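You operate a simulated robot arm through the tools that you are given. There is no shell and no other tool.

You are at the controls of a simulated two-armed robot. One attempt, no reset.

TASK
Pick up the strainer basket from the top of the steel stand by the pump with one hand, pass it to the other hand and put it on the top of the chiller. Stack the filter cartridge marked "medium" from the lower shelf of the grey rack on top of the filter cartridge marked "fine". Put the grey canister on the top shelf of the grey rack. Press the vent button to switch it up. Put the medium blue gasket on the green green-rimmed glass disc. Fetch the red sponge and set it on the top shelf of the yellow rack. Take the folded white cloth and leave it on the top of the jug table. Do these in any order. Set down upright: strainer basket, grey canister.

It is judged by the outcome, as a careful person would: the job done as asked, and still so three seconds after it is handed in. It fails if anything else is knocked over, pushed out of place, dropped, spilled or broken. Flat cloth is picked up by pressing the open fingertips on it (5 to 10 N) and closing them slowly along it; thin cloth reads only 2 to 8 mm in the jaws.

THE ROBOT
Two 7-joint arms with two-finger grippers on one trunk, on a base that moves. Base frame: it is fixed to the floor where the robot stands at the start and does not move with it; the origin is under the middle of the robot, x ahead of it, y to its left, z up. Readings come in m, rad, newtons and seconds.
The left shoulder is at the start at [0.041, 0.161, 1.13], the right one opposite. With the tool pointing down near the work surface each hand reaches from about 0.28 to 0.74 m from the robot's upright axis, wherever it stands, measured 20 degrees to its own side. Places, roughly: filter cartridge [-6.75, -2.5, 0.75]; folded white cloth (12x7x3 cm) [-2.9, -4.3, 0.9]; green-rimmed glass disc (13x13x2 cm) [-2.7, -3.1, 0.9]; grey canister (6x6x9 cm) [-6.9, -2.6, 0.7]; medium blue gasket (8x8x2 cm) [-3.1, -3.4, 0.9]; red sponge (9x5x4 cm) [-2.9, -3.1, 0.9]; strainer basket (7x7x12 cm) [-1.1, 1.9, 0.8]; top of the chiller [0.4, 2.1, 0.9]; top of the jug table [-2.1, -4.1, 0.8]; top shelf of the grey rack [-6.9, -2.2, 1.5]; top shelf of the yellow rack [-7.1, -1.1, 1.5]; vent button [-2.9, -3.6, 0.9]. Payload 2.45 kg a hand.
The tool frame of a hand sits at the grasp point between the pads (the TCP): z along the fingers, y along the line on which they close. The tips reach 0.026 m beyond it. The gripper opens to 0.096 m; its body begins 0.069 m behind the TCP.
Orientation is that of the tool frame in the base frame, as [roll, pitch, yaw] about the fixed x, y, z axes, in that order (R = Rz(yaw) Ry(pitch) Rx(roll)). With the fingers straight down and closing along the base's y, the tool's x points along the base's -x, its y along +y and its z along -z.

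THE INTERFACE
- The arms move only by the tool step_arm. It takes "left_rows", "right_rows" or both (then of equal length, played together; a hand with none holds still); each is a list of rows, each an object (a shift or turn left out is 0, a gripper value left out holds the last) with "delta_rot": the turn, a rotation vector about the tool's x, y, z in rad, a list of three; "travel": the shift along the tool's x, y, z in m, a list of three; "grip": the gripper command, from -1 (shut) to 1 (fully open), values between in proportion. In form: [{"delta_rot": [wx, wy, wz], "travel": [tx, ty, tz], "grip": grip}, ...]. A call has 1 to 20 rows; each row is the pose to reach, as a shift and turn from the pose commanded when the call began, along the tool's axes at that moment. Rows are played at 5 a second. More than 0.05 m and 0.15 rad between two rows, or a gripper value outside its range, and nothing of the call is played. A pose out of reach is approached as far as the arm can. The call stops where the force on the tool passes 40 N (or 10 N more than at its start, if that is more) or the arm is blocked; 0.2 s more then pass. The fingers move at their own pace (about 0.1199 m/s each) and stop on an object; they squeeze with about 24 N. The grip force told is the motor's: it shows also when the fingers shut on nothing. Time passes only in rows, and 0.2 s behind the last, so rows that repeat a pose let the fingers close. It gives the time, the measured TCP pose, the force on the tool (base axes), the opening and the grip force at its end, in the units of the frame above (readings bear some noise), with the torque about the TCP (base axes, N m) and any sound that the robot's microphone picked up.
- Cameras (640 x 400 px; columns grow to the right, rows downward): "scene" is now at [0.1159, -0.0058, 1.6118]; the picture's right is [-0.07, -1.00, 0.00], its down [-0.71, 0.05, -0.71] and it looks along [0.70, -0.05, -0.71] (base axes); focal length 260 px, centre (320, 200). "left" rides on the left gripper at [0.082, -0.003, -0.098] in its tool frame; the picture's right is [0.04, 1.00, 0.00], its down [-0.73, 0.03, -0.68] and it looks along [-0.68, 0.03, 0.73] (tool axes); focal length 256 px, centre (320, 200). "right" rides on the right gripper at [0.082, 0.003, -0.098] in its tool frame; the picture's right is [-0.04, 1.00, 0.00], its down [-0.73, -0.03, -0.68] and it looks along [-0.68, -0.03, 0.73] (tool axes); focal length 256 px, centre (320, 200). There is no depth. A picture from a camera that has moved, and an enlarged one, comes with that camera's place and axes in the base frame and with its lens.
- snapshot(camera): a new picture of that camera. No time passes.
- lift_body(by): moves the trunk up (or, below 0, down) by that many m; the arms and the scene camera ride with it, the base frame stays. It gives what a move gives, with no picture.
- roll_base(legs): drives the robot by 1 to 6 legs, each [ahead, left, turn to the left] in m, m and rad, along the robot's own axes; the way and the turn of a leg run together, so that a leg with both is an arc; at most 1.5 m and 3.142 rad a leg. The arms and the cameras ride along, it lands a little off, and it stops where it bumps. It gives what a move gives.
- aim_head(pan, tilt): turns the head with the scene camera to pan (to the left, within 2.094 rad either way) and tilt (down, from -0.506 to 1.204), counted from straight ahead of the robot (the tilt from the chest, where the trunk bows). It gives what a move gives.
- enlarge(camera, box): a new picture of the part [left, top, right, bottom] of that camera's present view, enlarged. No time passes.
- hand_in(): hands the job in; it is judged then, once.

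Places have to be worked out from the pictures, the camera data and where the tool is seen. Open the grippers and draw the arms clear of the work before you hand the job in, unless the task says otherwise.

The tools are called by a JSON object that holds its "method" and its "body". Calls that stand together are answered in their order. step_arm: Moves the arms, as the interface text tells. Its arguments: {"type":"object","properties":{"left_rows":{"type":"array"},"right_rows":{"type":"array"}},"required":[]} The other tools are called the same way: lift_body (by) moves the trunk up or down; roll_base (legs) drives the base; aim_head (pan, tilt) turns the head that bears the scene camera; snapshot (camera) takes a picture; enlarge (camera, box) takes an enlarged picture of a part of a camera's view; hand_in () hands the job in.

At the start:

```text
clock: 0.0
left_eef_pos: [0.5829, 0.2286, 1.0255]
left_orientation: [3.142, 0.001, -3.141]
left_ft_force: [-0.3, -0.3, 0.0]
left_torque: [-0.03, 0.01, -0.01]
left_opening: 0.096
left_grasp_force: 0.1
right_eef_pos: [0.4816, -0.2009, 1.1283]
right_orientation: [-3.141, -0.001, 3.139]
right_ft_force: [0.8, 0.0, -0.2]
right_torque: [-0.02, -0.03, 0.0]
right_opening: 0.0959
right_grasp_force: 0.1
trunk travel left (down, up): [-0.3, 0.267]
robot x, y, heading: [-0.0009, -0.0001, 0.002]
head pan, tilt (commanded): [-0.073, 0.784]
```

scene: 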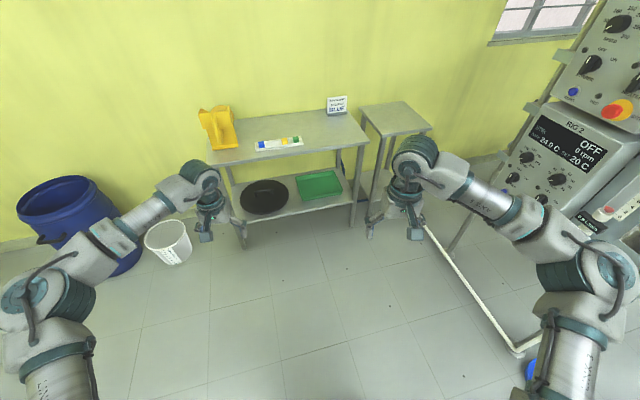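
right: 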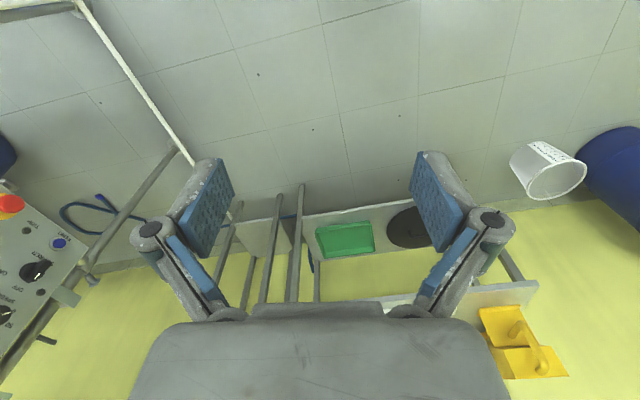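
left: 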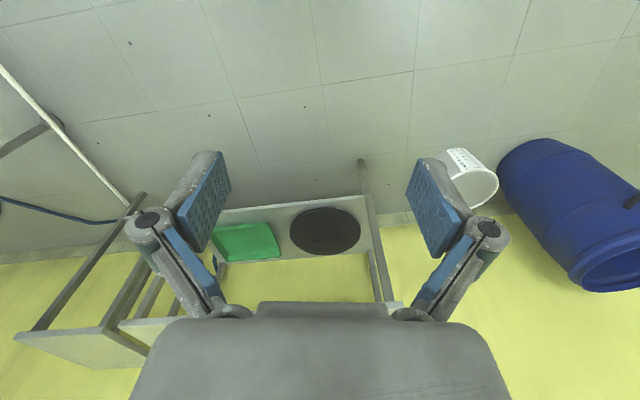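

The scene camera shows a bench with other items ahead of me. I'll look around first, turning the head to the left, where the chiller and the stand should be.

{"method": "aim_head", "body": {"pan": 1.4, "tilt": 0.4}}

```text
clock: 1.6
left_eef_pos: [0.5799, 0.2304, 1.0284]
left_orientation: [-3.14, 0.002, -3.139]
left_ft_force: [0.2, -0.1, -0.9]
left_torque: [0.01, 0.01, 0.0]
left_opening: 0.0957
left_grasp_force: 0.1
right_eef_pos: [0.4781, -0.2007, 1.1301]
right_orientation: [-3.141, 0.002, 3.141]
right_ft_force: [-0.3, 0.1, 0.4]
right_torque: [-0.02, -0.01, 0.01]
right_opening: 0.0961
right_grasp_force: 0.1
trunk travel left (down, up): [-0.3, 0.267]
robot x, y, heading: [-0.0036, -0.0012, 0.0]
head pan, tilt (commanded): [1.4, 0.4]
```

I take a picture from here to see the left side.

{"method": "snapshot", "body": {"camera": "scene"}}

```text
taken
camera scene: at [0.0507, 0.0914, 1.6459], right [0.99, -0.17, 0.0], down [-0.07, -0.38, -0.92], along [0.16, 0.91, -0.39], focal length 260 px, centre (320, 200)
```

scene: 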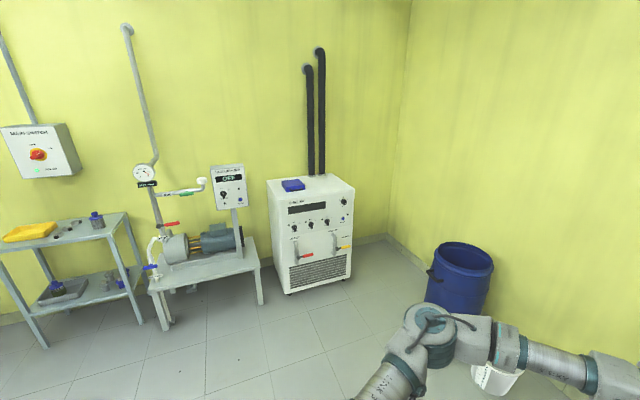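

The chiller is ahead with a blue object on top, and the pump and steel stand are to its left. I enlarge both areas.

{"method": "enlarge", "body": {"camera": "scene", "box": [0, 190, 180, 320]}}

{"method": "enlarge", "body": {"camera": "scene", "box": [240, 150, 380, 240]}}

{"method": "aim_head", "body": {"pan": 2.05, "tilt": 0.4}}

{"method": "snapshot", "body": {"camera": "scene"}}

```text
3.08 times, centred on (90, 255) of scene
camera zoom: at [0.0507, 0.0914, 1.6459], right [0.99, -0.17, 0.0], down [-0.07, -0.38, -0.92], along [0.16, 0.91, -0.39], focal length 800 px, centre (1028, 31)
```

zoom: 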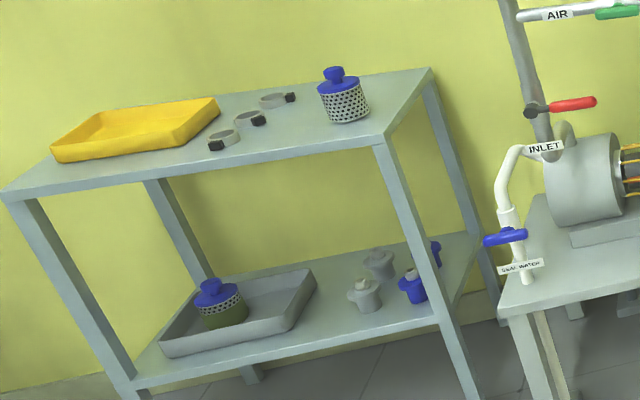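

```text
4.44 times, centred on (310, 195) of scene
camera zoom: at [0.0507, 0.0914, 1.6459], right [0.99, -0.17, 0.0], down [-0.07, -0.38, -0.92], along [0.16, 0.91, -0.39], focal length 1156 px, centre (364, 222)
```

zoom: 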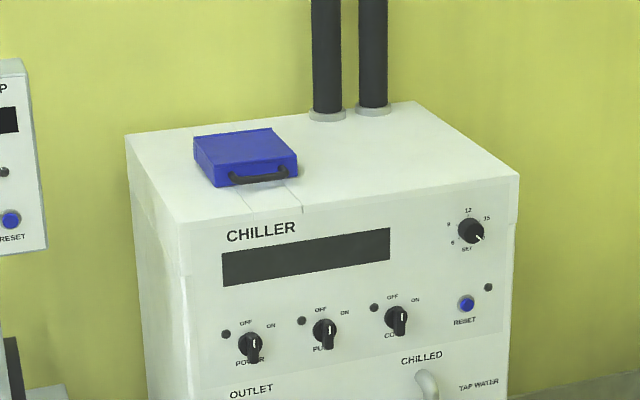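

```text
clock: 2.6
left_eef_pos: [0.5785, 0.2297, 1.0266]
left_orientation: [3.141, 0.004, -3.14]
left_ft_force: [-0.4, -1.0, -0.5]
left_torque: [0.0, 0.04, -0.01]
left_opening: 0.0959
left_grasp_force: 0.0
right_eef_pos: [0.4771, -0.201, 1.1304]
right_orientation: [-3.141, 0.004, 3.139]
right_ft_force: [0.7, -0.2, -0.2]
right_torque: [0.02, -0.01, 0.0]
right_opening: 0.096
right_grasp_force: 0.0
trunk travel left (down, up): [-0.3, 0.267]
robot x, y, heading: [-0.0026, -0.0003, -0.001]
head pan, tilt (commanded): [2.051, 0.4]
```

```text
taken
camera scene: at [-0.008, 0.0824, 1.6462], right [0.89, 0.46, 0.0], down [0.17, -0.35, -0.92], along [-0.43, 0.82, -0.39], focal length 260 px, centre (320, 200)
```

scene: 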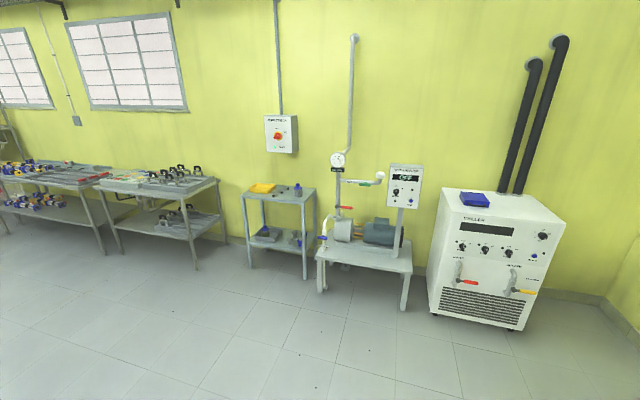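

The basket with the blue knob stands at about (-1.13, 1.86) on the steel stand, at its right end. I turn to face it and drive up to about 0.8 m in front of it, keeping the hands clear above.

{"method": "roll_base", "body": {"legs": [[0, 0, 1.5708], [0, 1.15, 0], [1.05, 0, 0]]}}

{"method": "aim_head", "body": {"pan": 0.0, "tilt": 0.65}}

{"method": "snapshot", "body": {"camera": "scene"}}

```text
clock: 17.3
left_eef_pos: [-1.3927, 1.6257, 1.0287]
left_orientation: [-3.14, 0.002, -1.559]
left_ft_force: [-0.2, -0.2, 0.0]
left_torque: [-0.01, 0.0, 0.02]
left_opening: 0.096
left_grasp_force: 0.0
right_eef_pos: [-0.9611, 1.5285, 1.13]
right_orientation: [3.14, 0.004, -1.562]
right_ft_force: [0.0, -1.7, -0.9]
right_torque: [0.01, 0.01, -0.03]
right_opening: 0.0958
right_grasp_force: 0.0
trunk travel left (down, up): [-0.3, 0.267]
robot x, y, heading: [-1.1569, 1.0509, 1.583]
head pan, tilt (commanded): [2.051, 0.4]
```

```text
clock: 19.3
left_eef_pos: [-1.3916, 1.6213, 1.0302]
left_orientation: [3.139, 0.009, -1.559]
left_ft_force: [-0.5, -0.6, -0.4]
left_torque: [-0.03, 0.01, 0.02]
left_opening: 0.0959
left_grasp_force: 0.1
right_eef_pos: [-0.9596, 1.5242, 1.1326]
right_orientation: [3.138, 0.006, -1.562]
right_ft_force: [-0.2, -0.3, -1.3]
right_torque: [0.04, -0.01, -0.02]
right_opening: 0.0961
right_grasp_force: 0.0
trunk travel left (down, up): [-0.3, 0.267]
robot x, y, heading: [-1.1552, 1.0503, 1.581]
head pan, tilt (commanded): [0.0, 0.649]
```

```text
taken
camera scene: at [-1.1597, 1.1708, 1.6231], right [1.0, 0.01, 0.0], down [0.01, -0.61, -0.79], along [-0.01, 0.79, -0.61], focal length 260 px, centre (320, 200)
```

scene: 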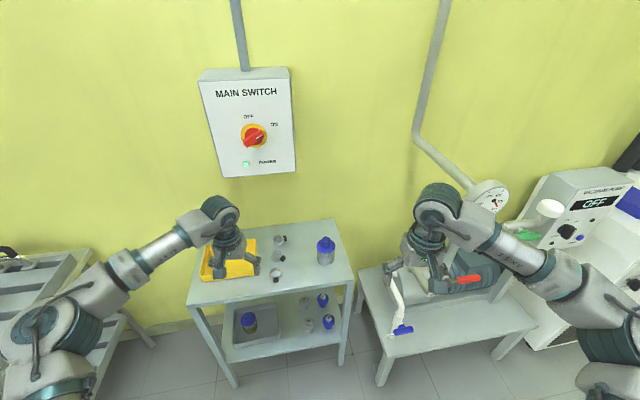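

{"method": "enlarge", "body": {"camera": "scene", "box": [180, 200, 400, 340]}}

{"method": "snapshot", "body": {"camera": "left"}}

{"method": "snapshot", "body": {"camera": "right"}}

```text
2.86 times, centred on (290, 270) of scene
camera zoom: at [-1.1597, 1.1708, 1.6231], right [1.0, 0.01, 0.0], down [0.01, -0.61, -0.79], along [-0.01, 0.79, -0.61], focal length 743 px, centre (406, 0)
```

zoom: 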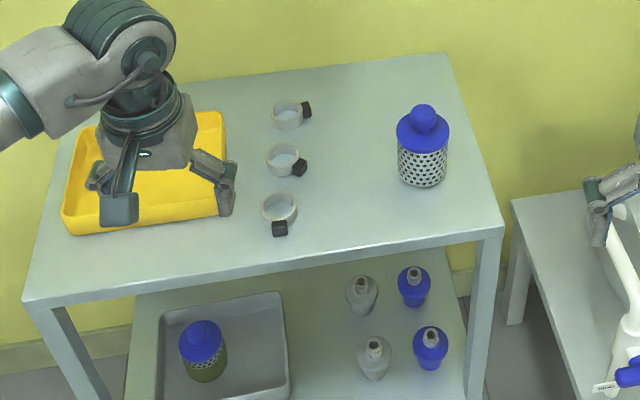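

```text
taken
camera left: at [-1.3871, 1.5403, 1.1279], right [-1.0, -0.05, 0.0], down [-0.04, 0.73, 0.68], along [-0.04, 0.68, -0.73], focal length 256 px, centre (320, 200)
```

left: 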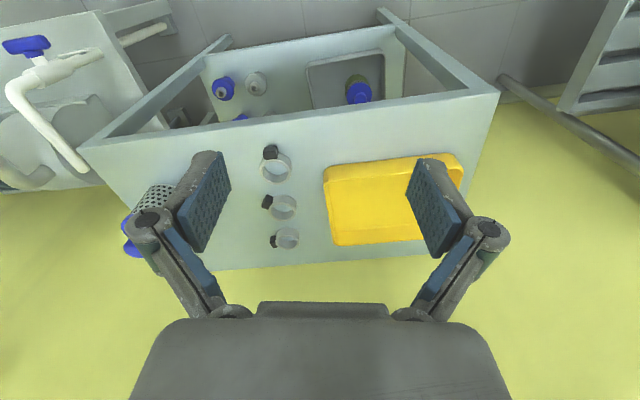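

```text
taken
camera right: at [-0.9627, 1.4419, 1.2295], right [-1.0, 0.03, 0.0], down [0.02, 0.73, 0.68], along [0.02, 0.68, -0.73], focal length 256 px, centre (320, 200)
```

right: 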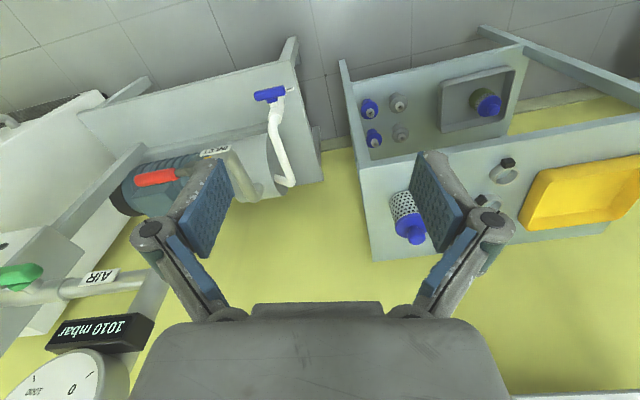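

The stand top is at about z = 0.79 with the basket near (-1.144, 1.85), and the front edge is near y = 1.757. I drive 0.2 m closer and a bit to the right, so that the basket lies ahead and slightly left of me.

{"method": "roll_base", "body": {"legs": [[0.2, -0.095, -0.01]]}}

{"method": "aim_head", "body": {"pan": 0.1, "tilt": 0.85}}

{"method": "snapshot", "body": {"camera": "scene"}}

{"method": "enlarge", "body": {"camera": "scene", "box": [200, 120, 360, 220]}}

{"method": "snapshot", "body": {"camera": "left"}}

{"method": "snapshot", "body": {"camera": "right"}}

```text
clock: 21.0
left_eef_pos: [-1.2904, 1.8257, 1.0313]
left_orientation: [3.141, 0.007, -1.57]
left_ft_force: [0.5, 0.0, 0.0]
left_torque: [-0.03, 0.0, -0.01]
left_opening: 0.0959
left_grasp_force: 0.0
right_eef_pos: [-0.8579, 1.7227, 1.1334]
right_orientation: [3.139, 0.006, -1.574]
right_ft_force: [0.6, 0.4, 0.5]
right_torque: [0.03, 0.0, -0.01]
right_opening: 0.096
right_grasp_force: 0.1
trunk travel left (down, up): [-0.3, 0.267]
robot x, y, heading: [-1.0666, 1.2509, 1.567]
head pan, tilt (commanded): [0.0, 0.649]
```

```text
clock: 21.7
left_eef_pos: [-1.2915, 1.8226, 1.032]
left_orientation: [3.14, 0.009, -1.57]
left_ft_force: [0.9, -1.2, -0.1]
left_torque: [0.02, 0.03, 0.02]
left_opening: 0.0961
left_grasp_force: 0.1
right_eef_pos: [-0.8596, 1.7199, 1.1335]
right_orientation: [3.138, 0.009, -1.572]
right_ft_force: [0.7, 0.0, 0.4]
right_torque: [0.0, 0.03, -0.02]
right_opening: 0.0963
right_grasp_force: 0.2
trunk travel left (down, up): [-0.3, 0.267]
robot x, y, heading: [-1.0654, 1.249, 1.574]
head pan, tilt (commanded): [0.099, 0.85]
```

```text
taken
camera scene: at [-1.0709, 1.364, 1.6065], right [0.99, 0.1, 0.0], down [0.07, -0.75, -0.66], along [-0.07, 0.65, -0.75], focal length 260 px, centre (320, 200)
```

scene: 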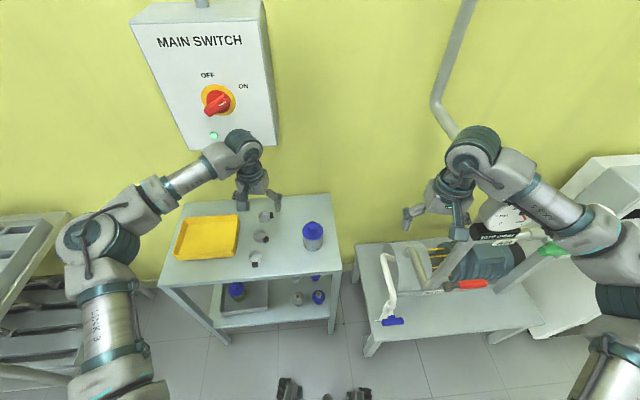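

```text
4.00 times, centred on (280, 170) of scene
camera zoom: at [-1.0709, 1.364, 1.6065], right [0.99, 0.1, 0.0], down [0.07, -0.75, -0.66], along [-0.07, 0.65, -0.75], focal length 1040 px, centre (480, 320)
```

zoom: 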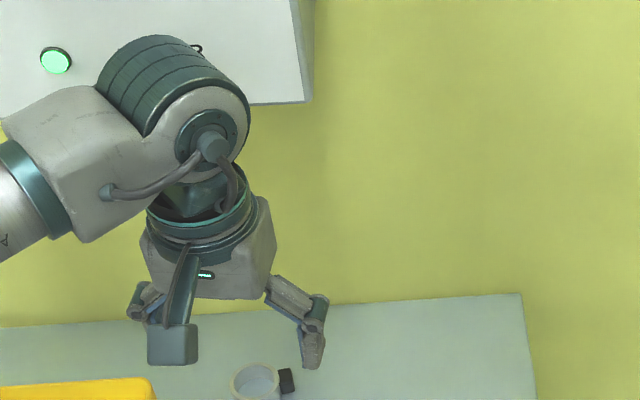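

```text
taken
camera left: at [-1.2867, 1.7412, 1.1295], right [-1.0, -0.04, 0.0], down [-0.03, 0.73, 0.69], along [-0.03, 0.69, -0.73], focal length 256 px, centre (320, 200)
```

left: 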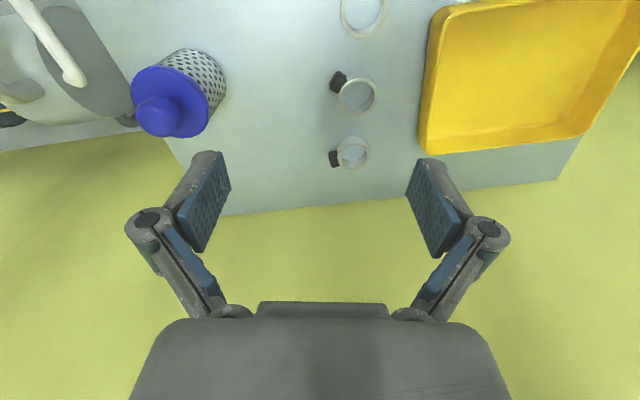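

```text
taken
camera right: at [-0.8633, 1.6382, 1.2308], right [-1.0, 0.04, 0.0], down [0.03, 0.73, 0.69], along [0.03, 0.68, -0.73], focal length 256 px, centre (320, 200)
```

right: 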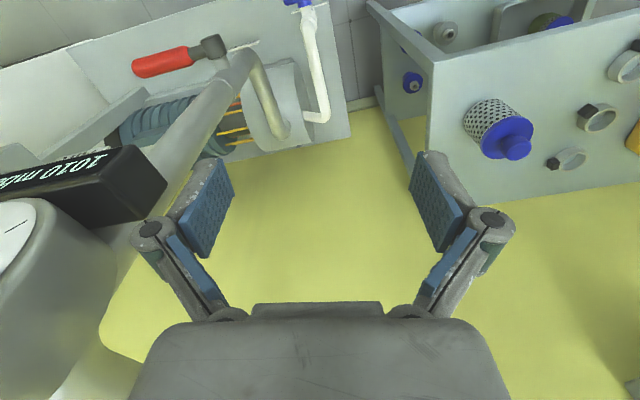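

From the wrist cameras, the lid centre is at (-1.143, 1.850, 0.877) and the pressure gauge is close to the right hand. I move the right hand up and back away from the gauge. With the left hand I tilt about 50° forward and line up in front of the basket.

{"method": "step_arm", "body": {"left_rows": [{"delta_rot": [0, -0.145, 0], "travel": [0.02, 0, 0], "grip": 1}, {"delta_rot": [0, -0.29, 0], "travel": [0.04, 0, 0], "grip": 1}, {"delta_rot": [0, -0.435, 0], "travel": [0.06, 0, 0], "grip": 1}, {"delta_rot": [0, -0.58, 0], "travel": [0.08, 0, 0], "grip": 1}, {"delta_rot": [0, -0.725, 0], "travel": [0.09, 0, 0], "grip": 1}, {"delta_rot": [0, -0.87, 0], "travel": [0.09, 0, 0], "grip": 1}, {"delta_rot": [0, -0.87, 0], "travel": [0.09, -0.045, 0], "grip": 1}, {"delta_rot": [0, -0.87, 0], "travel": [0.09, -0.09, 0], "grip": 1}, {"delta_rot": [0, -0.87, 0], "travel": [0.09, -0.13, 0], "grip": 1}, {"delta_rot": [0, -0.87, 0], "travel": [0.09, -0.1485, 0], "grip": 1}], "right_rows": [{"travel": [0.03, 0, -0.03]}, {"travel": [0.06, 0, -0.06]}, {"travel": [0.09, 0, -0.09]}, {"travel": [0.12, 0, -0.1]}, {"travel": [0.14, 0, -0.1]}, {"travel": [0.14, 0, -0.1]}, {"travel": [0.14, 0, -0.1]}, {"travel": [0.14, 0, -0.1]}, {"travel": [0.14, 0, -0.1]}, {"travel": [0.14, 0, -0.1]}]}}

{"method": "snapshot", "body": {"camera": "left"}}

{"method": "snapshot", "body": {"camera": "scene"}}

```text
clock: 23.9
left_eef_pos: [-1.1404, 1.7325, 1.032]
left_orientation: [3.138, 0.88, -1.571]
left_ft_force: [0.1, 1.0, 0.8]
left_torque: [0.01, 0.0, -0.02]
left_opening: 0.0959
left_grasp_force: 0.1
right_eef_pos: [-0.8581, 1.5789, 1.233]
right_orientation: [3.136, 0.01, -1.572]
right_ft_force: [-0.1, 0.5, 0.3]
right_torque: [0.01, 0.03, 0.0]
right_opening: 0.0956
right_grasp_force: 0.2
trunk travel left (down, up): [-0.3, 0.267]
robot x, y, heading: [-1.0627, 1.2497, 1.571]
head pan, tilt (commanded): [0.099, 0.85]
```

```text
taken
camera left: at [-1.1362, 1.6058, 1.0307], right [-1.0, -0.03, -0.03], down [-0.03, -0.06, 1.0], along [-0.03, 1.0, 0.06], focal length 256 px, centre (320, 200)
```

left: 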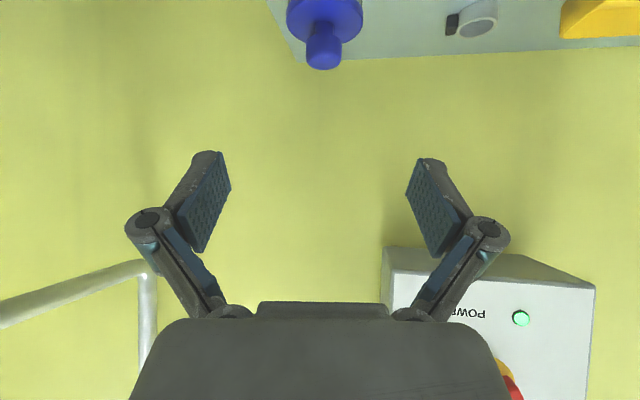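

```text
taken
camera scene: at [-1.0677, 1.3622, 1.6066], right [0.99, 0.1, 0.0], down [0.07, -0.75, -0.66], along [-0.07, 0.65, -0.75], focal length 260 px, centre (320, 200)
```

scene: 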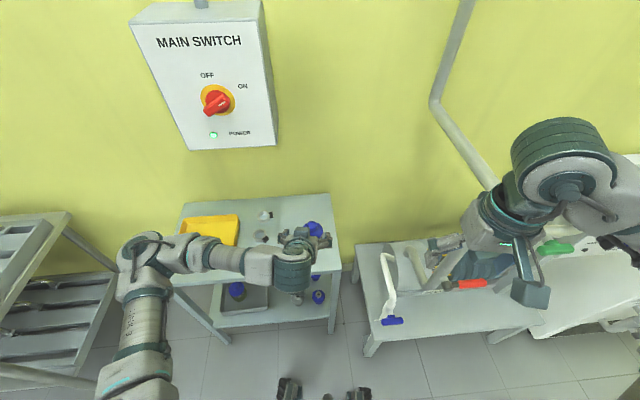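

The hand is aligned with the basket in x, and I estimate the lid at z ≈ 0.88 and the stand top at ≈ 0.795. I bring the open fingers down and forward around the basket body.

{"method": "step_arm", "body": {"left_rows": [{"travel": [0.025, 0, 0.037], "grip": 1}, {"travel": [0.05, 0.001, 0.074], "grip": 1}, {"travel": [0.0725, 0.0016, 0.11], "grip": 1}, {"travel": [0.0725, 0.0016, 0.11], "grip": 1}]}}

{"method": "snapshot", "body": {"camera": "left"}}

```text
clock: 24.9
left_eef_pos: [-1.1413, 1.7708, 0.9053]
left_orientation: [3.14, 0.881, -1.57]
left_ft_force: [0.2, -0.4, -0.9]
left_torque: [0.0, -0.01, 0.02]
left_opening: 0.0961
left_grasp_force: 0.0
right_eef_pos: [-0.8586, 1.5783, 1.2316]
right_orientation: [3.138, 0.009, -1.572]
right_ft_force: [-0.1, -0.2, 0.6]
right_torque: [0.04, -0.03, 0.0]
right_opening: 0.096
right_grasp_force: 0.0
trunk travel left (down, up): [-0.3, 0.267]
robot x, y, heading: [-1.065, 1.2463, 1.573]
head pan, tilt (commanded): [0.099, 0.85]
```

```text
taken
camera left: at [-1.1386, 1.6439, 0.9046], right [-1.0, -0.03, -0.03], down [-0.03, -0.06, 1.0], along [-0.03, 1.0, 0.06], focal length 256 px, centre (320, 200)
```

left: 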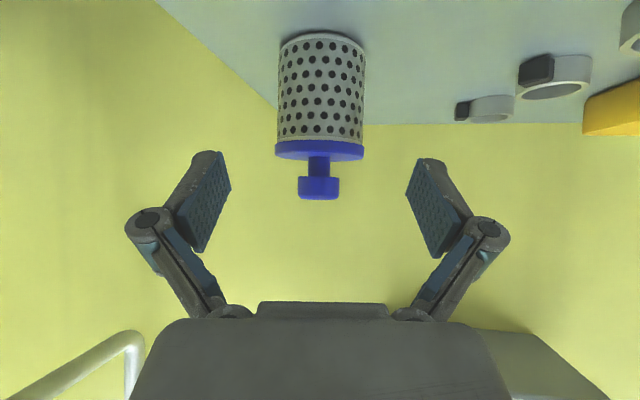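

The basket is well centred between the fingers; its bottom is at z ≈ 0.80. I advance about 0.10 m along the fingers so the pads straddle the middle of the body, then close.

{"method": "step_arm", "body": {"left_rows": [{"travel": [-0.001, 0.001, 0.03], "grip": 1}, {"travel": [-0.002, 0.001, 0.06], "grip": 1}, {"travel": [-0.003, 0.001, 0.085], "grip": 1}, {"travel": [-0.004, 0.001, 0.098], "grip": 1}, {"travel": [-0.004, 0.001, 0.098], "grip": 1}]}}

{"method": "snapshot", "body": {"camera": "left"}}

```text
clock: 26.1
left_eef_pos: [-1.145, 1.8479, 0.8453]
left_orientation: [3.137, 0.881, -1.57]
left_ft_force: [1.4, -1.5, 0.4]
left_torque: [-0.02, -0.02, -0.03]
left_opening: 0.0961
left_grasp_force: 0.1
right_eef_pos: [-0.859, 1.5786, 1.2322]
right_orientation: [3.138, 0.01, -1.574]
right_ft_force: [0.2, -1.4, 0.1]
right_torque: [0.0, 0.0, 0.0]
right_opening: 0.0962
right_grasp_force: 0.1
trunk travel left (down, up): [-0.3, 0.267]
robot x, y, heading: [-1.0628, 1.2506, 1.573]
head pan, tilt (commanded): [0.099, 0.85]
```

```text
taken
camera left: at [-1.1408, 1.7218, 0.845], right [-1.0, -0.03, -0.03], down [-0.03, -0.06, 1.0], along [-0.03, 1.0, 0.06], focal length 256 px, centre (320, 200)
```

left: 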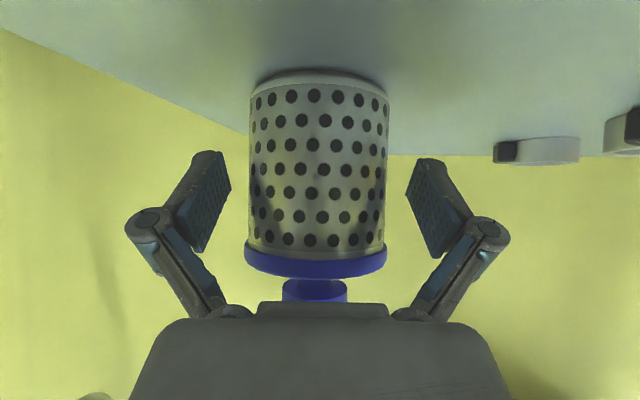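

The pads straddle the body with no contact force. I close gently on it and let the fingers settle.

{"method": "step_arm", "body": {"left_rows": [{"grip": 0.6}, {"grip": 0.4}, {"grip": 0.2}, {"grip": 0.0}, {"grip": -0.5}, {"grip": -1}, {"grip": -1}]}}

```text
clock: 27.7
left_eef_pos: [-1.1449, 1.8495, 0.8463]
left_orientation: [3.137, 0.88, -1.571]
left_ft_force: [0.8, -0.7, 1.8]
left_torque: [-0.02, -0.08, -0.02]
left_opening: 0.0667
left_grasp_force: 24.0
right_eef_pos: [-0.8583, 1.5795, 1.2325]
right_orientation: [3.138, 0.008, -1.574]
right_ft_force: [-0.2, 0.8, 0.0]
right_torque: [-0.03, -0.03, 0.0]
right_opening: 0.0958
right_grasp_force: 0.0
trunk travel left (down, up): [-0.3, 0.267]
robot x, y, heading: [-1.0607, 1.2487, 1.567]
head pan, tilt (commanded): [0.099, 0.85]
```

The basket is held at 66.7 mm. I lift it straight up 0.2 m.

{"method": "step_arm", "body": {"left_rows": [{"travel": [-0.015, 0, -0.013], "grip": -1}, {"travel": [-0.039, 0, -0.032], "grip": -1}, {"travel": [-0.077, 0, -0.064], "grip": -1}, {"travel": [-0.115, 0, -0.096], "grip": -1}, {"travel": [-0.154, 0, -0.127], "grip": -1}, {"travel": [-0.154, 0, -0.127], "grip": -1}]}}

{"method": "snapshot", "body": {"camera": "left"}}

```text
clock: 29.1
left_eef_pos: [-1.1447, 1.8511, 1.0479]
left_orientation: [3.137, 0.88, -1.573]
left_ft_force: [-1.3, 0.4, -3.2]
left_torque: [-0.01, 0.0, -0.01]
left_opening: 0.067
left_grasp_force: 23.4
right_eef_pos: [-0.859, 1.5795, 1.2328]
right_orientation: [3.137, 0.01, -1.572]
right_ft_force: [0.2, 0.1, -0.3]
right_torque: [0.03, 0.0, -0.03]
right_opening: 0.0962
right_grasp_force: 0.1
trunk travel left (down, up): [-0.3, 0.267]
robot x, y, heading: [-1.0619, 1.2489, 1.573]
head pan, tilt (commanded): [0.099, 0.85]
```

```text
taken
camera left: at [-1.1407, 1.7242, 1.0468], right [-1.0, -0.03, -0.03], down [-0.03, -0.05, 1.0], along [-0.03, 1.0, 0.05], focal length 256 px, centre (320, 200)
```

left: 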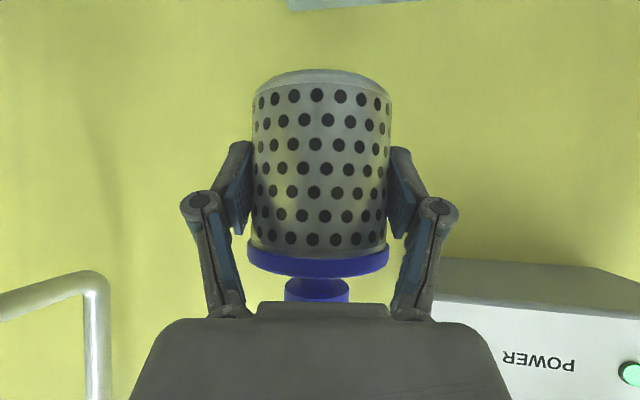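

The basket is firmly held, about 3 N. I back the base off 0.4 m so that the handover happens in free space.

{"method": "roll_base", "body": {"legs": [[-0.4, 0, 0]]}}

{"method": "aim_head", "body": {"pan": 0.0, "tilt": 0.75}}

{"method": "snapshot", "body": {"camera": "scene"}}

{"method": "snapshot", "body": {"camera": "right"}}

```text
clock: 31.6
left_eef_pos: [-1.1457, 1.4503, 1.0468]
left_orientation: [3.141, 0.88, -1.567]
left_ft_force: [-0.2, -0.4, -1.8]
left_torque: [-0.02, -0.02, 0.02]
left_opening: 0.0669
left_grasp_force: 24.0
right_eef_pos: [-0.8586, 1.1808, 1.2318]
right_orientation: [3.138, 0.009, -1.569]
right_ft_force: [0.5, 0.2, 0.0]
right_torque: [0.0, 0.07, -0.01]
right_opening: 0.0958
right_grasp_force: 0.0
trunk travel left (down, up): [-0.3, 0.267]
robot x, y, heading: [-1.0603, 0.8477, 1.573]
head pan, tilt (commanded): [0.099, 0.85]
```

```text
clock: 32.3
left_eef_pos: [-1.1459, 1.4456, 1.0496]
left_orientation: [3.138, 0.882, -1.567]
left_ft_force: [0.9, -0.2, -3.0]
left_torque: [-0.02, 0.05, -0.01]
left_opening: 0.0668
left_grasp_force: 24.1
right_eef_pos: [-0.8599, 1.1746, 1.2349]
right_orientation: [3.138, 0.014, -1.569]
right_ft_force: [-0.1, -0.4, -0.1]
right_torque: [0.0, 0.01, 0.01]
right_opening: 0.096
right_grasp_force: 0.0
trunk travel left (down, up): [-0.3, 0.267]
robot x, y, heading: [-1.0589, 0.8513, 1.575]
head pan, tilt (commanded): [0.0, 0.75]
```

```text
taken
camera scene: at [-1.0613, 0.9683, 1.6145], right [1.0, 0.0, 0.0], down [0.0, -0.69, -0.73], along [0.0, 0.73, -0.69], focal length 260 px, centre (320, 200)
```

scene: 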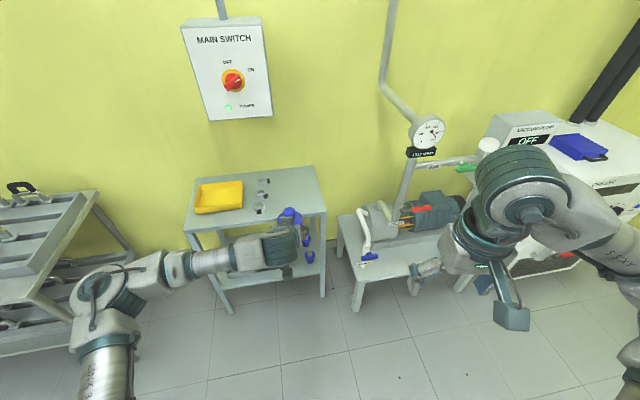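

```text
taken
camera right: at [-0.8623, 1.093, 1.3307], right [-1.0, 0.04, 0.0], down [0.03, 0.72, 0.69], along [0.02, 0.69, -0.73], focal length 256 px, centre (320, 200)
```

right: 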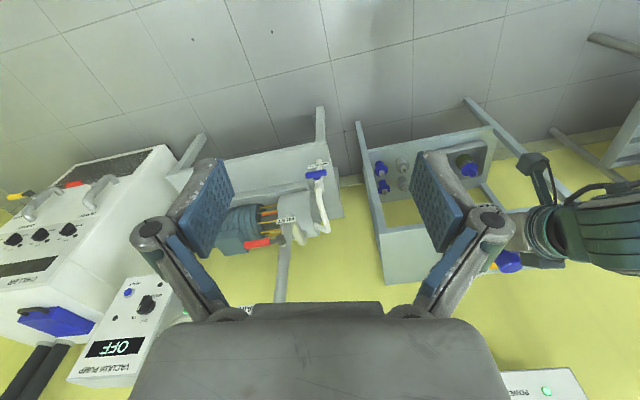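

The basket's knob head should be about 6 cm above the left TCP. I shift the left hand to the robot's middle and bring the right hand, tilted slightly away, up and around to a point above the knob.

{"method": "step_arm", "body": {"left_rows": [{"travel": [0, -0.03, 0], "grip": -1}, {"travel": [0, -0.06, 0], "grip": -1}, {"travel": [0, -0.09, 0], "grip": -1}, {"travel": [0, -0.1, 0], "grip": -1}, {"travel": [0, -0.1, 0], "grip": -1}, {"travel": [0, -0.1, 0], "grip": -1}, {"travel": [0, -0.1, 0], "grip": -1}, {"travel": [0, -0.1, 0], "grip": -1}, {"travel": [0, -0.1, 0], "grip": -1}, {"travel": [0, -0.1, 0], "grip": -1}, {"travel": [0, -0.1, 0], "grip": -1}, {"travel": [0, -0.1, 0], "grip": -1}], "right_rows": [{"travel": [-0.034, 0, -0.034]}, {"travel": [-0.067, 0, -0.067]}, {"travel": [-0.1, 0, -0.1]}, {"travel": [-0.144, 0, -0.1], "delta_rot": [0, 0.1, 0]}, {"travel": [-0.187, 0, -0.1], "delta_rot": [0, 0.2, 0]}, {"travel": [-0.23, 0, -0.1], "delta_rot": [0, 0.3, 0]}, {"travel": [-0.271, 0, -0.1], "delta_rot": [0, 0.3, 0]}, {"travel": [-0.271, 0.046, -0.1], "delta_rot": [0, 0.3, 0]}, {"travel": [-0.271, 0.092, -0.1], "delta_rot": [0, 0.3, 0]}, {"travel": [-0.271, 0.138, -0.1], "delta_rot": [0, 0.3, 0]}, {"travel": [-0.271, 0.184, -0.1], "delta_rot": [0, 0.3, 0]}, {"travel": [-0.271, 0.184, -0.1], "delta_rot": [0, 0.3, 0]}]}}

{"method": "snapshot", "body": {"camera": "right"}}

{"method": "snapshot", "body": {"camera": "scene"}}

{"method": "snapshot", "body": {"camera": "left"}}

```text
clock: 34.9
left_eef_pos: [-1.0451, 1.4478, 1.0495]
left_orientation: [3.138, 0.883, -1.569]
left_ft_force: [0.6, 1.1, -2.2]
left_torque: [0.0, 0.04, 0.03]
left_opening: 0.0672
left_grasp_force: 24.1
right_eef_pos: [-0.9904, 1.3615, 1.2524]
right_orientation: [3.136, -0.285, -1.567]
right_ft_force: [0.3, 0.1, -0.6]
right_torque: [-0.04, 0.01, -0.03]
right_opening: 0.0957
right_grasp_force: 0.2
right hand out of reach, approached as far as the arm can: row 5, 6, 7, 8, 9, 10, 11, 12
trunk travel left (down, up): [-0.3, 0.267]
robot x, y, heading: [-1.0588, 0.8495, 1.575]
head pan, tilt (commanded): [0.0, 0.75]
```

```text
taken
camera right: at [-0.994, 1.3112, 1.37], right [-1.0, 0.04, -0.01], down [0.03, 0.9, 0.45], along [0.02, 0.44, -0.9], focal length 256 px, centre (320, 200)
```

right: 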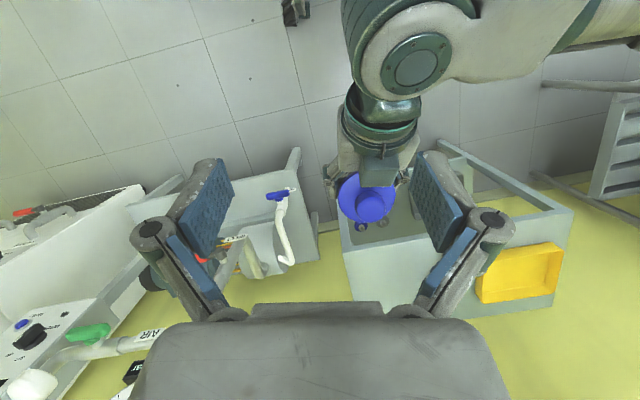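

```text
taken
camera scene: at [-1.0591, 0.9694, 1.6145], right [1.0, 0.0, 0.0], down [0.0, -0.69, -0.73], along [0.0, 0.73, -0.69], focal length 260 px, centre (320, 200)
```

scene: 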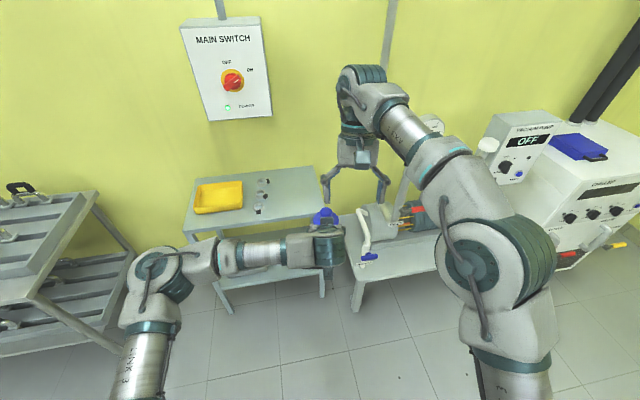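

```text
taken
camera left: at [-1.0403, 1.321, 1.0484], right [-1.0, -0.03, -0.03], down [-0.03, -0.06, 1.0], along [-0.03, 1.0, 0.06], focal length 256 px, centre (320, 200)
```

left: 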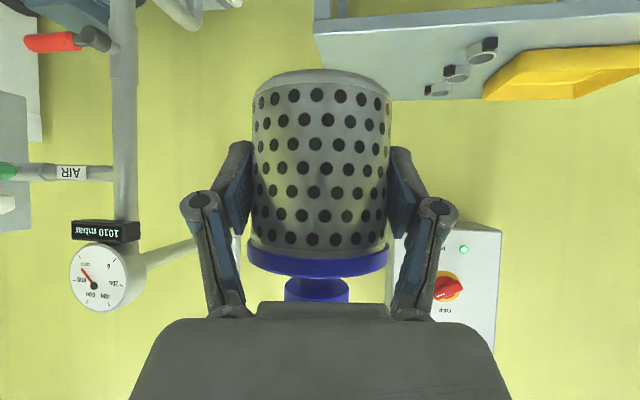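

The right hand ran out of reach at that height, but nothing touches. I lower the left hand with the basket and bring it closer and a little to the right, while the right hand holds still.

{"method": "step_arm", "body": {"left_rows": [{"travel": [0.031, -0.011, -0.006], "grip": -1}, {"travel": [0.062, -0.022, -0.012], "grip": -1}, {"travel": [0.093, -0.034, -0.018], "grip": -1}, {"travel": [0.124, -0.045, -0.0245], "grip": -1}, {"travel": [0.124, -0.045, -0.0245], "grip": -1}]}}

{"method": "step_arm", "body": {"right_rows": [{"travel": [0, 0, 0.005]}, {"travel": [0, 0, 0.01]}]}}

```text
clock: 36.1
left_eef_pos: [-0.9986, 1.3506, 0.9672]
left_orientation: [3.138, 0.884, -1.569]
left_ft_force: [0.1, -0.6, -1.7]
left_torque: [0.0, -0.05, 0.0]
left_opening: 0.0673
left_grasp_force: 23.8
right_eef_pos: [-0.9925, 1.3628, 1.253]
right_orientation: [3.138, -0.286, -1.567]
right_ft_force: [-0.6, -0.3, -0.3]
right_torque: [0.0, 0.02, 0.02]
right_opening: 0.0959
right_grasp_force: 0.1
trunk travel left (down, up): [-0.3, 0.267]
robot x, y, heading: [-1.0591, 0.8491, 1.579]
head pan, tilt (commanded): [0.0, 0.75]
```

```text
clock: 36.7
left_eef_pos: [-0.9996, 1.35, 0.9692]
left_orientation: [3.139, 0.883, -1.567]
left_ft_force: [0.1, -0.3, -2.2]
left_torque: [-0.01, -0.02, 0.01]
left_opening: 0.067
left_grasp_force: 23.7
right_eef_pos: [-0.992, 1.361, 1.2433]
right_orientation: [3.138, -0.288, -1.568]
right_ft_force: [-0.1, 0.2, 0.1]
right_torque: [0.01, -0.01, -0.03]
right_opening: 0.096
right_grasp_force: 0.1
trunk travel left (down, up): [-0.3, 0.267]
robot x, y, heading: [-1.0618, 0.8485, 1.58]
head pan, tilt (commanded): [0.0, 0.75]
```

The right hand now follows commands from its actual pose. I check the knob position with the right wrist camera before descending.

{"method": "snapshot", "body": {"camera": "right"}}

{"method": "enlarge", "body": {"camera": "scene", "box": [260, 120, 460, 300]}}

```text
taken
camera right: at [-0.9955, 1.3111, 1.3602], right [-1.0, 0.04, -0.01], down [0.03, 0.9, 0.44], along [0.02, 0.44, -0.9], focal length 256 px, centre (320, 200)
```

right: 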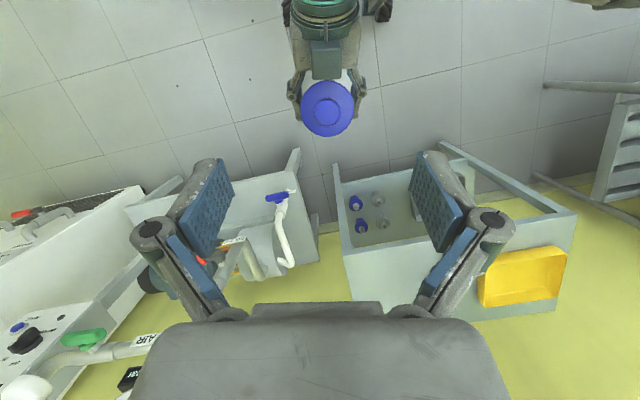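

```text
2.22 times, centred on (360, 210) of scene
camera zoom: at [-1.0615, 0.9698, 1.6144], right [1.0, 0.0, 0.0], down [0.0, -0.69, -0.73], along [0.0, 0.73, -0.69], focal length 578 px, centre (231, 178)
```

zoom: 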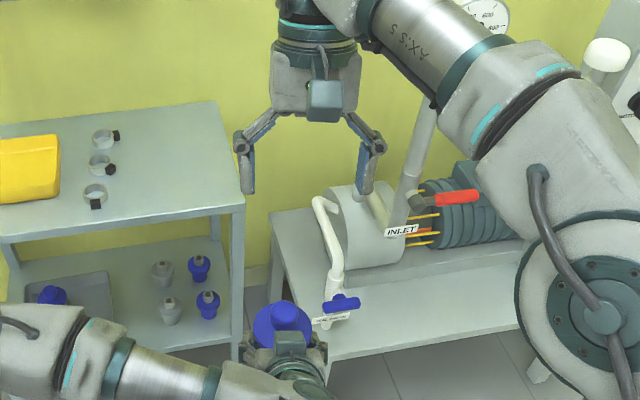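

The knob lies at about (-1.000, 1.351), agreeing with my prediction. I lower the right hand around it, partially opened to keep clear of the left palm, stopping 5 cm above for a check.

{"method": "step_arm", "body": {"right_rows": [{"travel": [-0.009, 0.002, 0.039], "grip": 0.5}, {"travel": [-0.018, 0.004, 0.078], "grip": 0.4}, {"travel": [-0.027, 0.006, 0.115], "grip": 0.4}, {"travel": [-0.034, 0.0075, 0.146], "grip": 0.4}, {"travel": [-0.034, 0.0075, 0.146], "grip": 0.4}]}}

{"method": "snapshot", "body": {"camera": "right"}}

{"method": "snapshot", "body": {"camera": "left"}}

```text
clock: 37.9
left_eef_pos: [-0.9998, 1.35, 0.967]
left_orientation: [3.139, 0.883, -1.567]
left_ft_force: [0.0, 0.4, -1.9]
left_torque: [0.01, -0.01, -0.01]
left_opening: 0.0671
left_grasp_force: 24.4
right_eef_pos: [-1.0003, 1.3532, 1.0938]
right_orientation: [3.138, -0.287, -1.569]
right_ft_force: [1.2, -0.5, 0.0]
right_torque: [-0.01, 0.02, 0.01]
right_opening: 0.067
right_grasp_force: 0.0
trunk travel left (down, up): [-0.3, 0.267]
robot x, y, heading: [-1.0619, 0.8485, 1.577]
head pan, tilt (commanded): [0.0, 0.75]
```

```text
taken
camera right: at [-1.0031, 1.3022, 1.2119], right [-1.0, 0.04, -0.01], down [0.03, 0.9, 0.44], along [0.02, 0.44, -0.9], focal length 256 px, centre (320, 200)
```

right: 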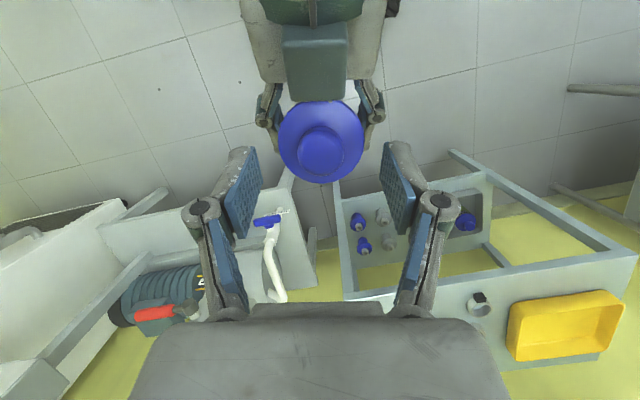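

```text
taken
camera left: at [-0.9957, 1.2227, 0.9673], right [-1.0, -0.03, -0.03], down [-0.03, -0.06, 1.0], along [-0.03, 1.0, 0.06], focal length 256 px, centre (320, 200)
```

left: 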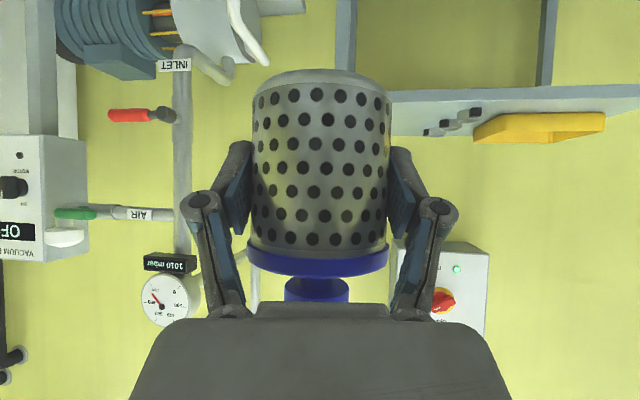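

The knob is centred at about (-1.001, 1.348), with its top at z ≈ 1.04. I lower the last 5 cm and then close on the knob head.

{"method": "step_arm", "body": {"right_rows": [{"travel": [-0.004, 0.0005, 0.02], "grip": 0.4}, {"travel": [-0.008, 0.0005, 0.038], "grip": 0.4}, {"travel": [-0.011, 0.0005, 0.051], "grip": 0.4}, {"travel": [-0.011, 0.0005, 0.051], "grip": 0.4}]}}

{"method": "snapshot", "body": {"camera": "right"}}

{"method": "snapshot", "body": {"camera": "left"}}

```text
clock: 38.9
left_eef_pos: [-1.0004, 1.3497, 0.968]
left_orientation: [3.139, 0.883, -1.566]
left_ft_force: [-0.1, 0.8, -2.1]
left_torque: [0.0, 0.0, -0.02]
left_opening: 0.0668
left_grasp_force: 23.9
right_eef_pos: [-1.0, 1.349, 1.0419]
right_orientation: [3.138, -0.29, -1.565]
right_ft_force: [-0.5, -1.2, -0.6]
right_torque: [0.02, -0.01, 0.0]
right_opening: 0.067
right_grasp_force: 0.1
trunk travel left (down, up): [-0.3, 0.267]
robot x, y, heading: [-1.0605, 0.8478, 1.574]
head pan, tilt (commanded): [0.0, 0.75]
```

```text
taken
camera right: at [-1.0039, 1.299, 1.1595], right [-1.0, 0.04, -0.01], down [0.03, 0.9, 0.44], along [0.02, 0.44, -0.9], focal length 256 px, centre (320, 200)
```

right: 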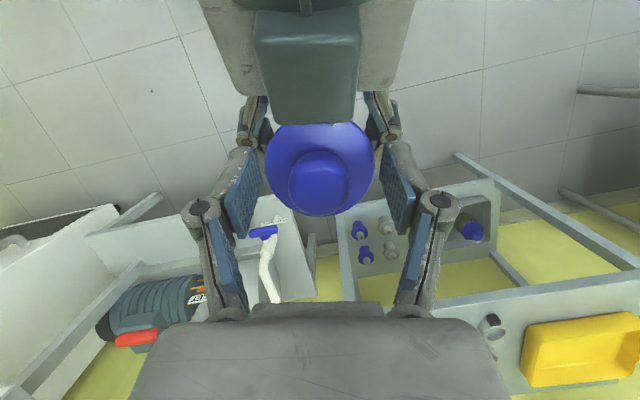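

```text
taken
camera left: at [-0.9957, 1.2232, 0.9671], right [-1.0, -0.03, -0.03], down [-0.03, -0.06, 1.0], along [-0.03, 1.0, 0.06], focal length 256 px, centre (320, 200)
```

left: 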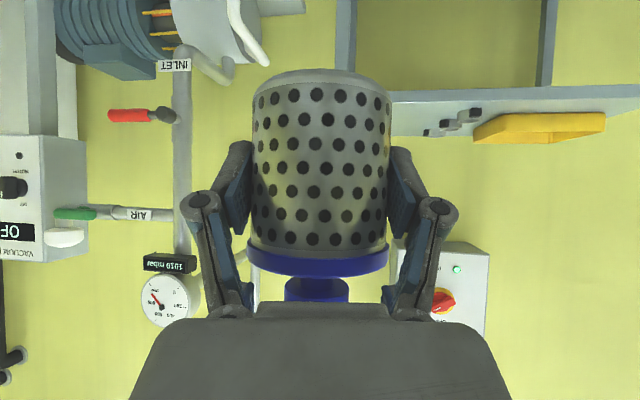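

The tips are level with the knob head on both sides. I close the right gripper on the knob.

{"method": "step_arm", "body": {"right_rows": [{"grip": 0.1}, {"grip": -0.1}, {"grip": -0.3}, {"grip": -0.6}, {"grip": -1}, {"grip": -1}, {"grip": -1}]}}

{"method": "snapshot", "body": {"camera": "right"}}

```text
clock: 40.5
left_eef_pos: [-1.0, 1.35, 0.9669]
left_orientation: [3.139, 0.882, -1.569]
left_ft_force: [-7.6, -1.2, -1.3]
left_torque: [0.01, -0.27, -0.04]
left_opening: 0.0668
left_grasp_force: 23.9
right_eef_pos: [-0.9999, 1.3501, 1.0423]
right_orientation: [3.14, -0.288, -1.569]
right_ft_force: [8.2, 1.0, 1.2]
right_torque: [0.08, -0.29, 0.06]
right_opening: 0.0329
right_grasp_force: 23.8
trunk travel left (down, up): [-0.3, 0.267]
robot x, y, heading: [-1.0614, 0.8489, 1.575]
head pan, tilt (commanded): [0.0, 0.75]
```

```text
taken
camera right: at [-1.0036, 1.2993, 1.1595], right [-1.0, 0.04, -0.01], down [0.03, 0.9, 0.44], along [0.02, 0.44, -0.9], focal length 256 px, centre (320, 200)
```

right: 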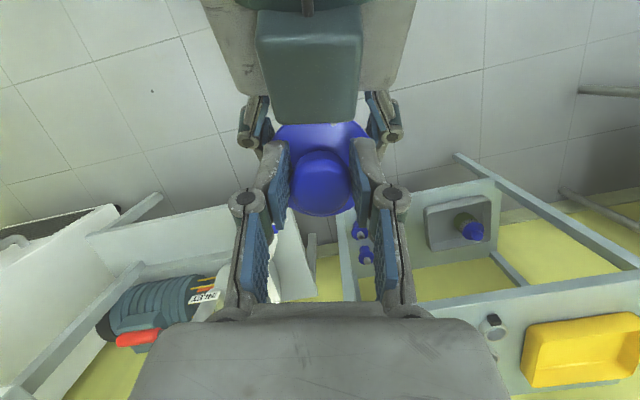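

The right hand has the knob (32.9 mm, 24 N), with a slight side load between the hands. I now open the left hand slowly and withdraw it backwards along its own fingers.

{"method": "step_arm", "body": {"left_rows": [{"grip": 0.45}, {"grip": 0.6}, {"grip": 0.8}, {"grip": 1}, {"grip": 1}]}}

{"method": "snapshot", "body": {"camera": "left"}}

```text
clock: 41.7
left_eef_pos: [-0.9997, 1.3498, 0.9673]
left_orientation: [3.139, 0.883, -1.568]
left_ft_force: [0.4, 1.1, 0.0]
left_torque: [0.0, -0.01, -0.04]
left_opening: 0.0959
left_grasp_force: 0.0
right_eef_pos: [-1.0011, 1.3496, 1.0424]
right_orientation: [3.138, -0.289, -1.567]
right_ft_force: [1.0, -0.2, -0.5]
right_torque: [0.0, 0.0, -0.02]
right_opening: 0.0328
right_grasp_force: 24.2
trunk travel left (down, up): [-0.3, 0.267]
robot x, y, heading: [-1.06, 0.8482, 1.579]
head pan, tilt (commanded): [0.0, 0.75]
```

```text
taken
camera left: at [-0.9956, 1.2233, 0.967], right [-1.0, -0.03, -0.03], down [-0.03, -0.06, 1.0], along [-0.03, 1.0, 0.06], focal length 256 px, centre (320, 200)
```

left: 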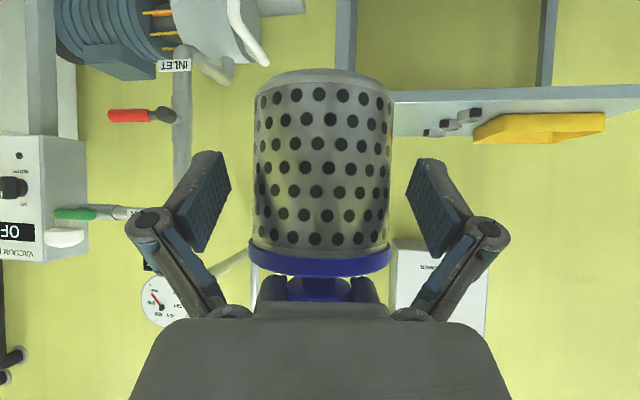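

The basket now hangs from the right hand only. I draw the left hand back and down away from it, then swing it out to the left.

{"method": "step_arm", "body": {"left_rows": [{"travel": [0.0, 0, -0.03]}, {"travel": [0.01, 0, -0.06]}, {"travel": [0.02, 0, -0.09]}, {"travel": [0.03, 0.0, -0.12]}, {"travel": [0.03, 0.04, -0.14]}, {"travel": [0.03, 0.08, -0.15]}, {"travel": [0.03, 0.12, -0.15]}, {"travel": [0.03, 0.16, -0.15]}]}}

{"method": "snapshot", "body": {"camera": "scene"}}

{"method": "snapshot", "body": {"camera": "right"}}

```text
clock: 43.5
left_eef_pos: [-1.1347, 1.2477, 1.0497]
left_orientation: [3.14, 0.881, -1.565]
left_ft_force: [-0.5, 0.3, 1.1]
left_torque: [0.02, 0.02, -0.02]
left_opening: 0.0958
left_grasp_force: 0.1
left hand out of reach, approached as far as the arm can: row 7, 8
right_eef_pos: [-1.0034, 1.3507, 1.0422]
right_orientation: [3.14, -0.288, -1.568]
right_ft_force: [1.0, 0.3, -0.4]
right_torque: [-0.01, 0.01, -0.01]
right_opening: 0.0325
right_grasp_force: 23.9
trunk travel left (down, up): [-0.3, 0.267]
robot x, y, heading: [-1.0609, 0.8503, 1.578]
head pan, tilt (commanded): [0.0, 0.75]
```

```text
taken
camera scene: at [-1.0646, 0.9694, 1.6144], right [1.0, 0.0, 0.0], down [0.0, -0.69, -0.73], along [0.0, 0.73, -0.69], focal length 260 px, centre (320, 200)
```

scene: 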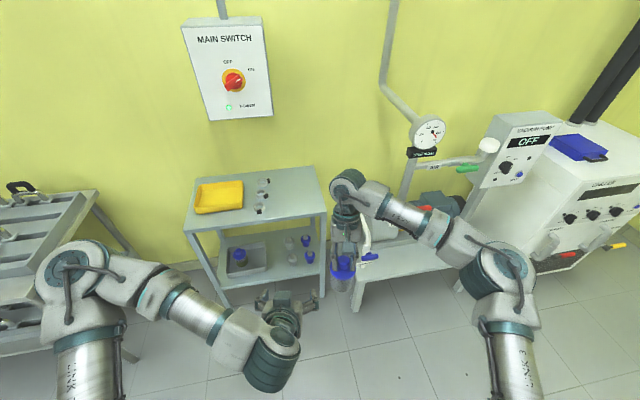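

```text
taken
camera right: at [-1.0061, 1.2994, 1.1595], right [-1.0, 0.04, -0.01], down [0.03, 0.9, 0.44], along [0.03, 0.44, -0.9], focal length 256 px, centre (320, 200)
```

right: 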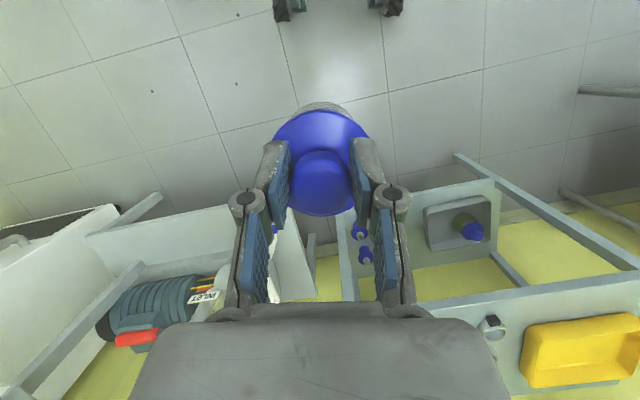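

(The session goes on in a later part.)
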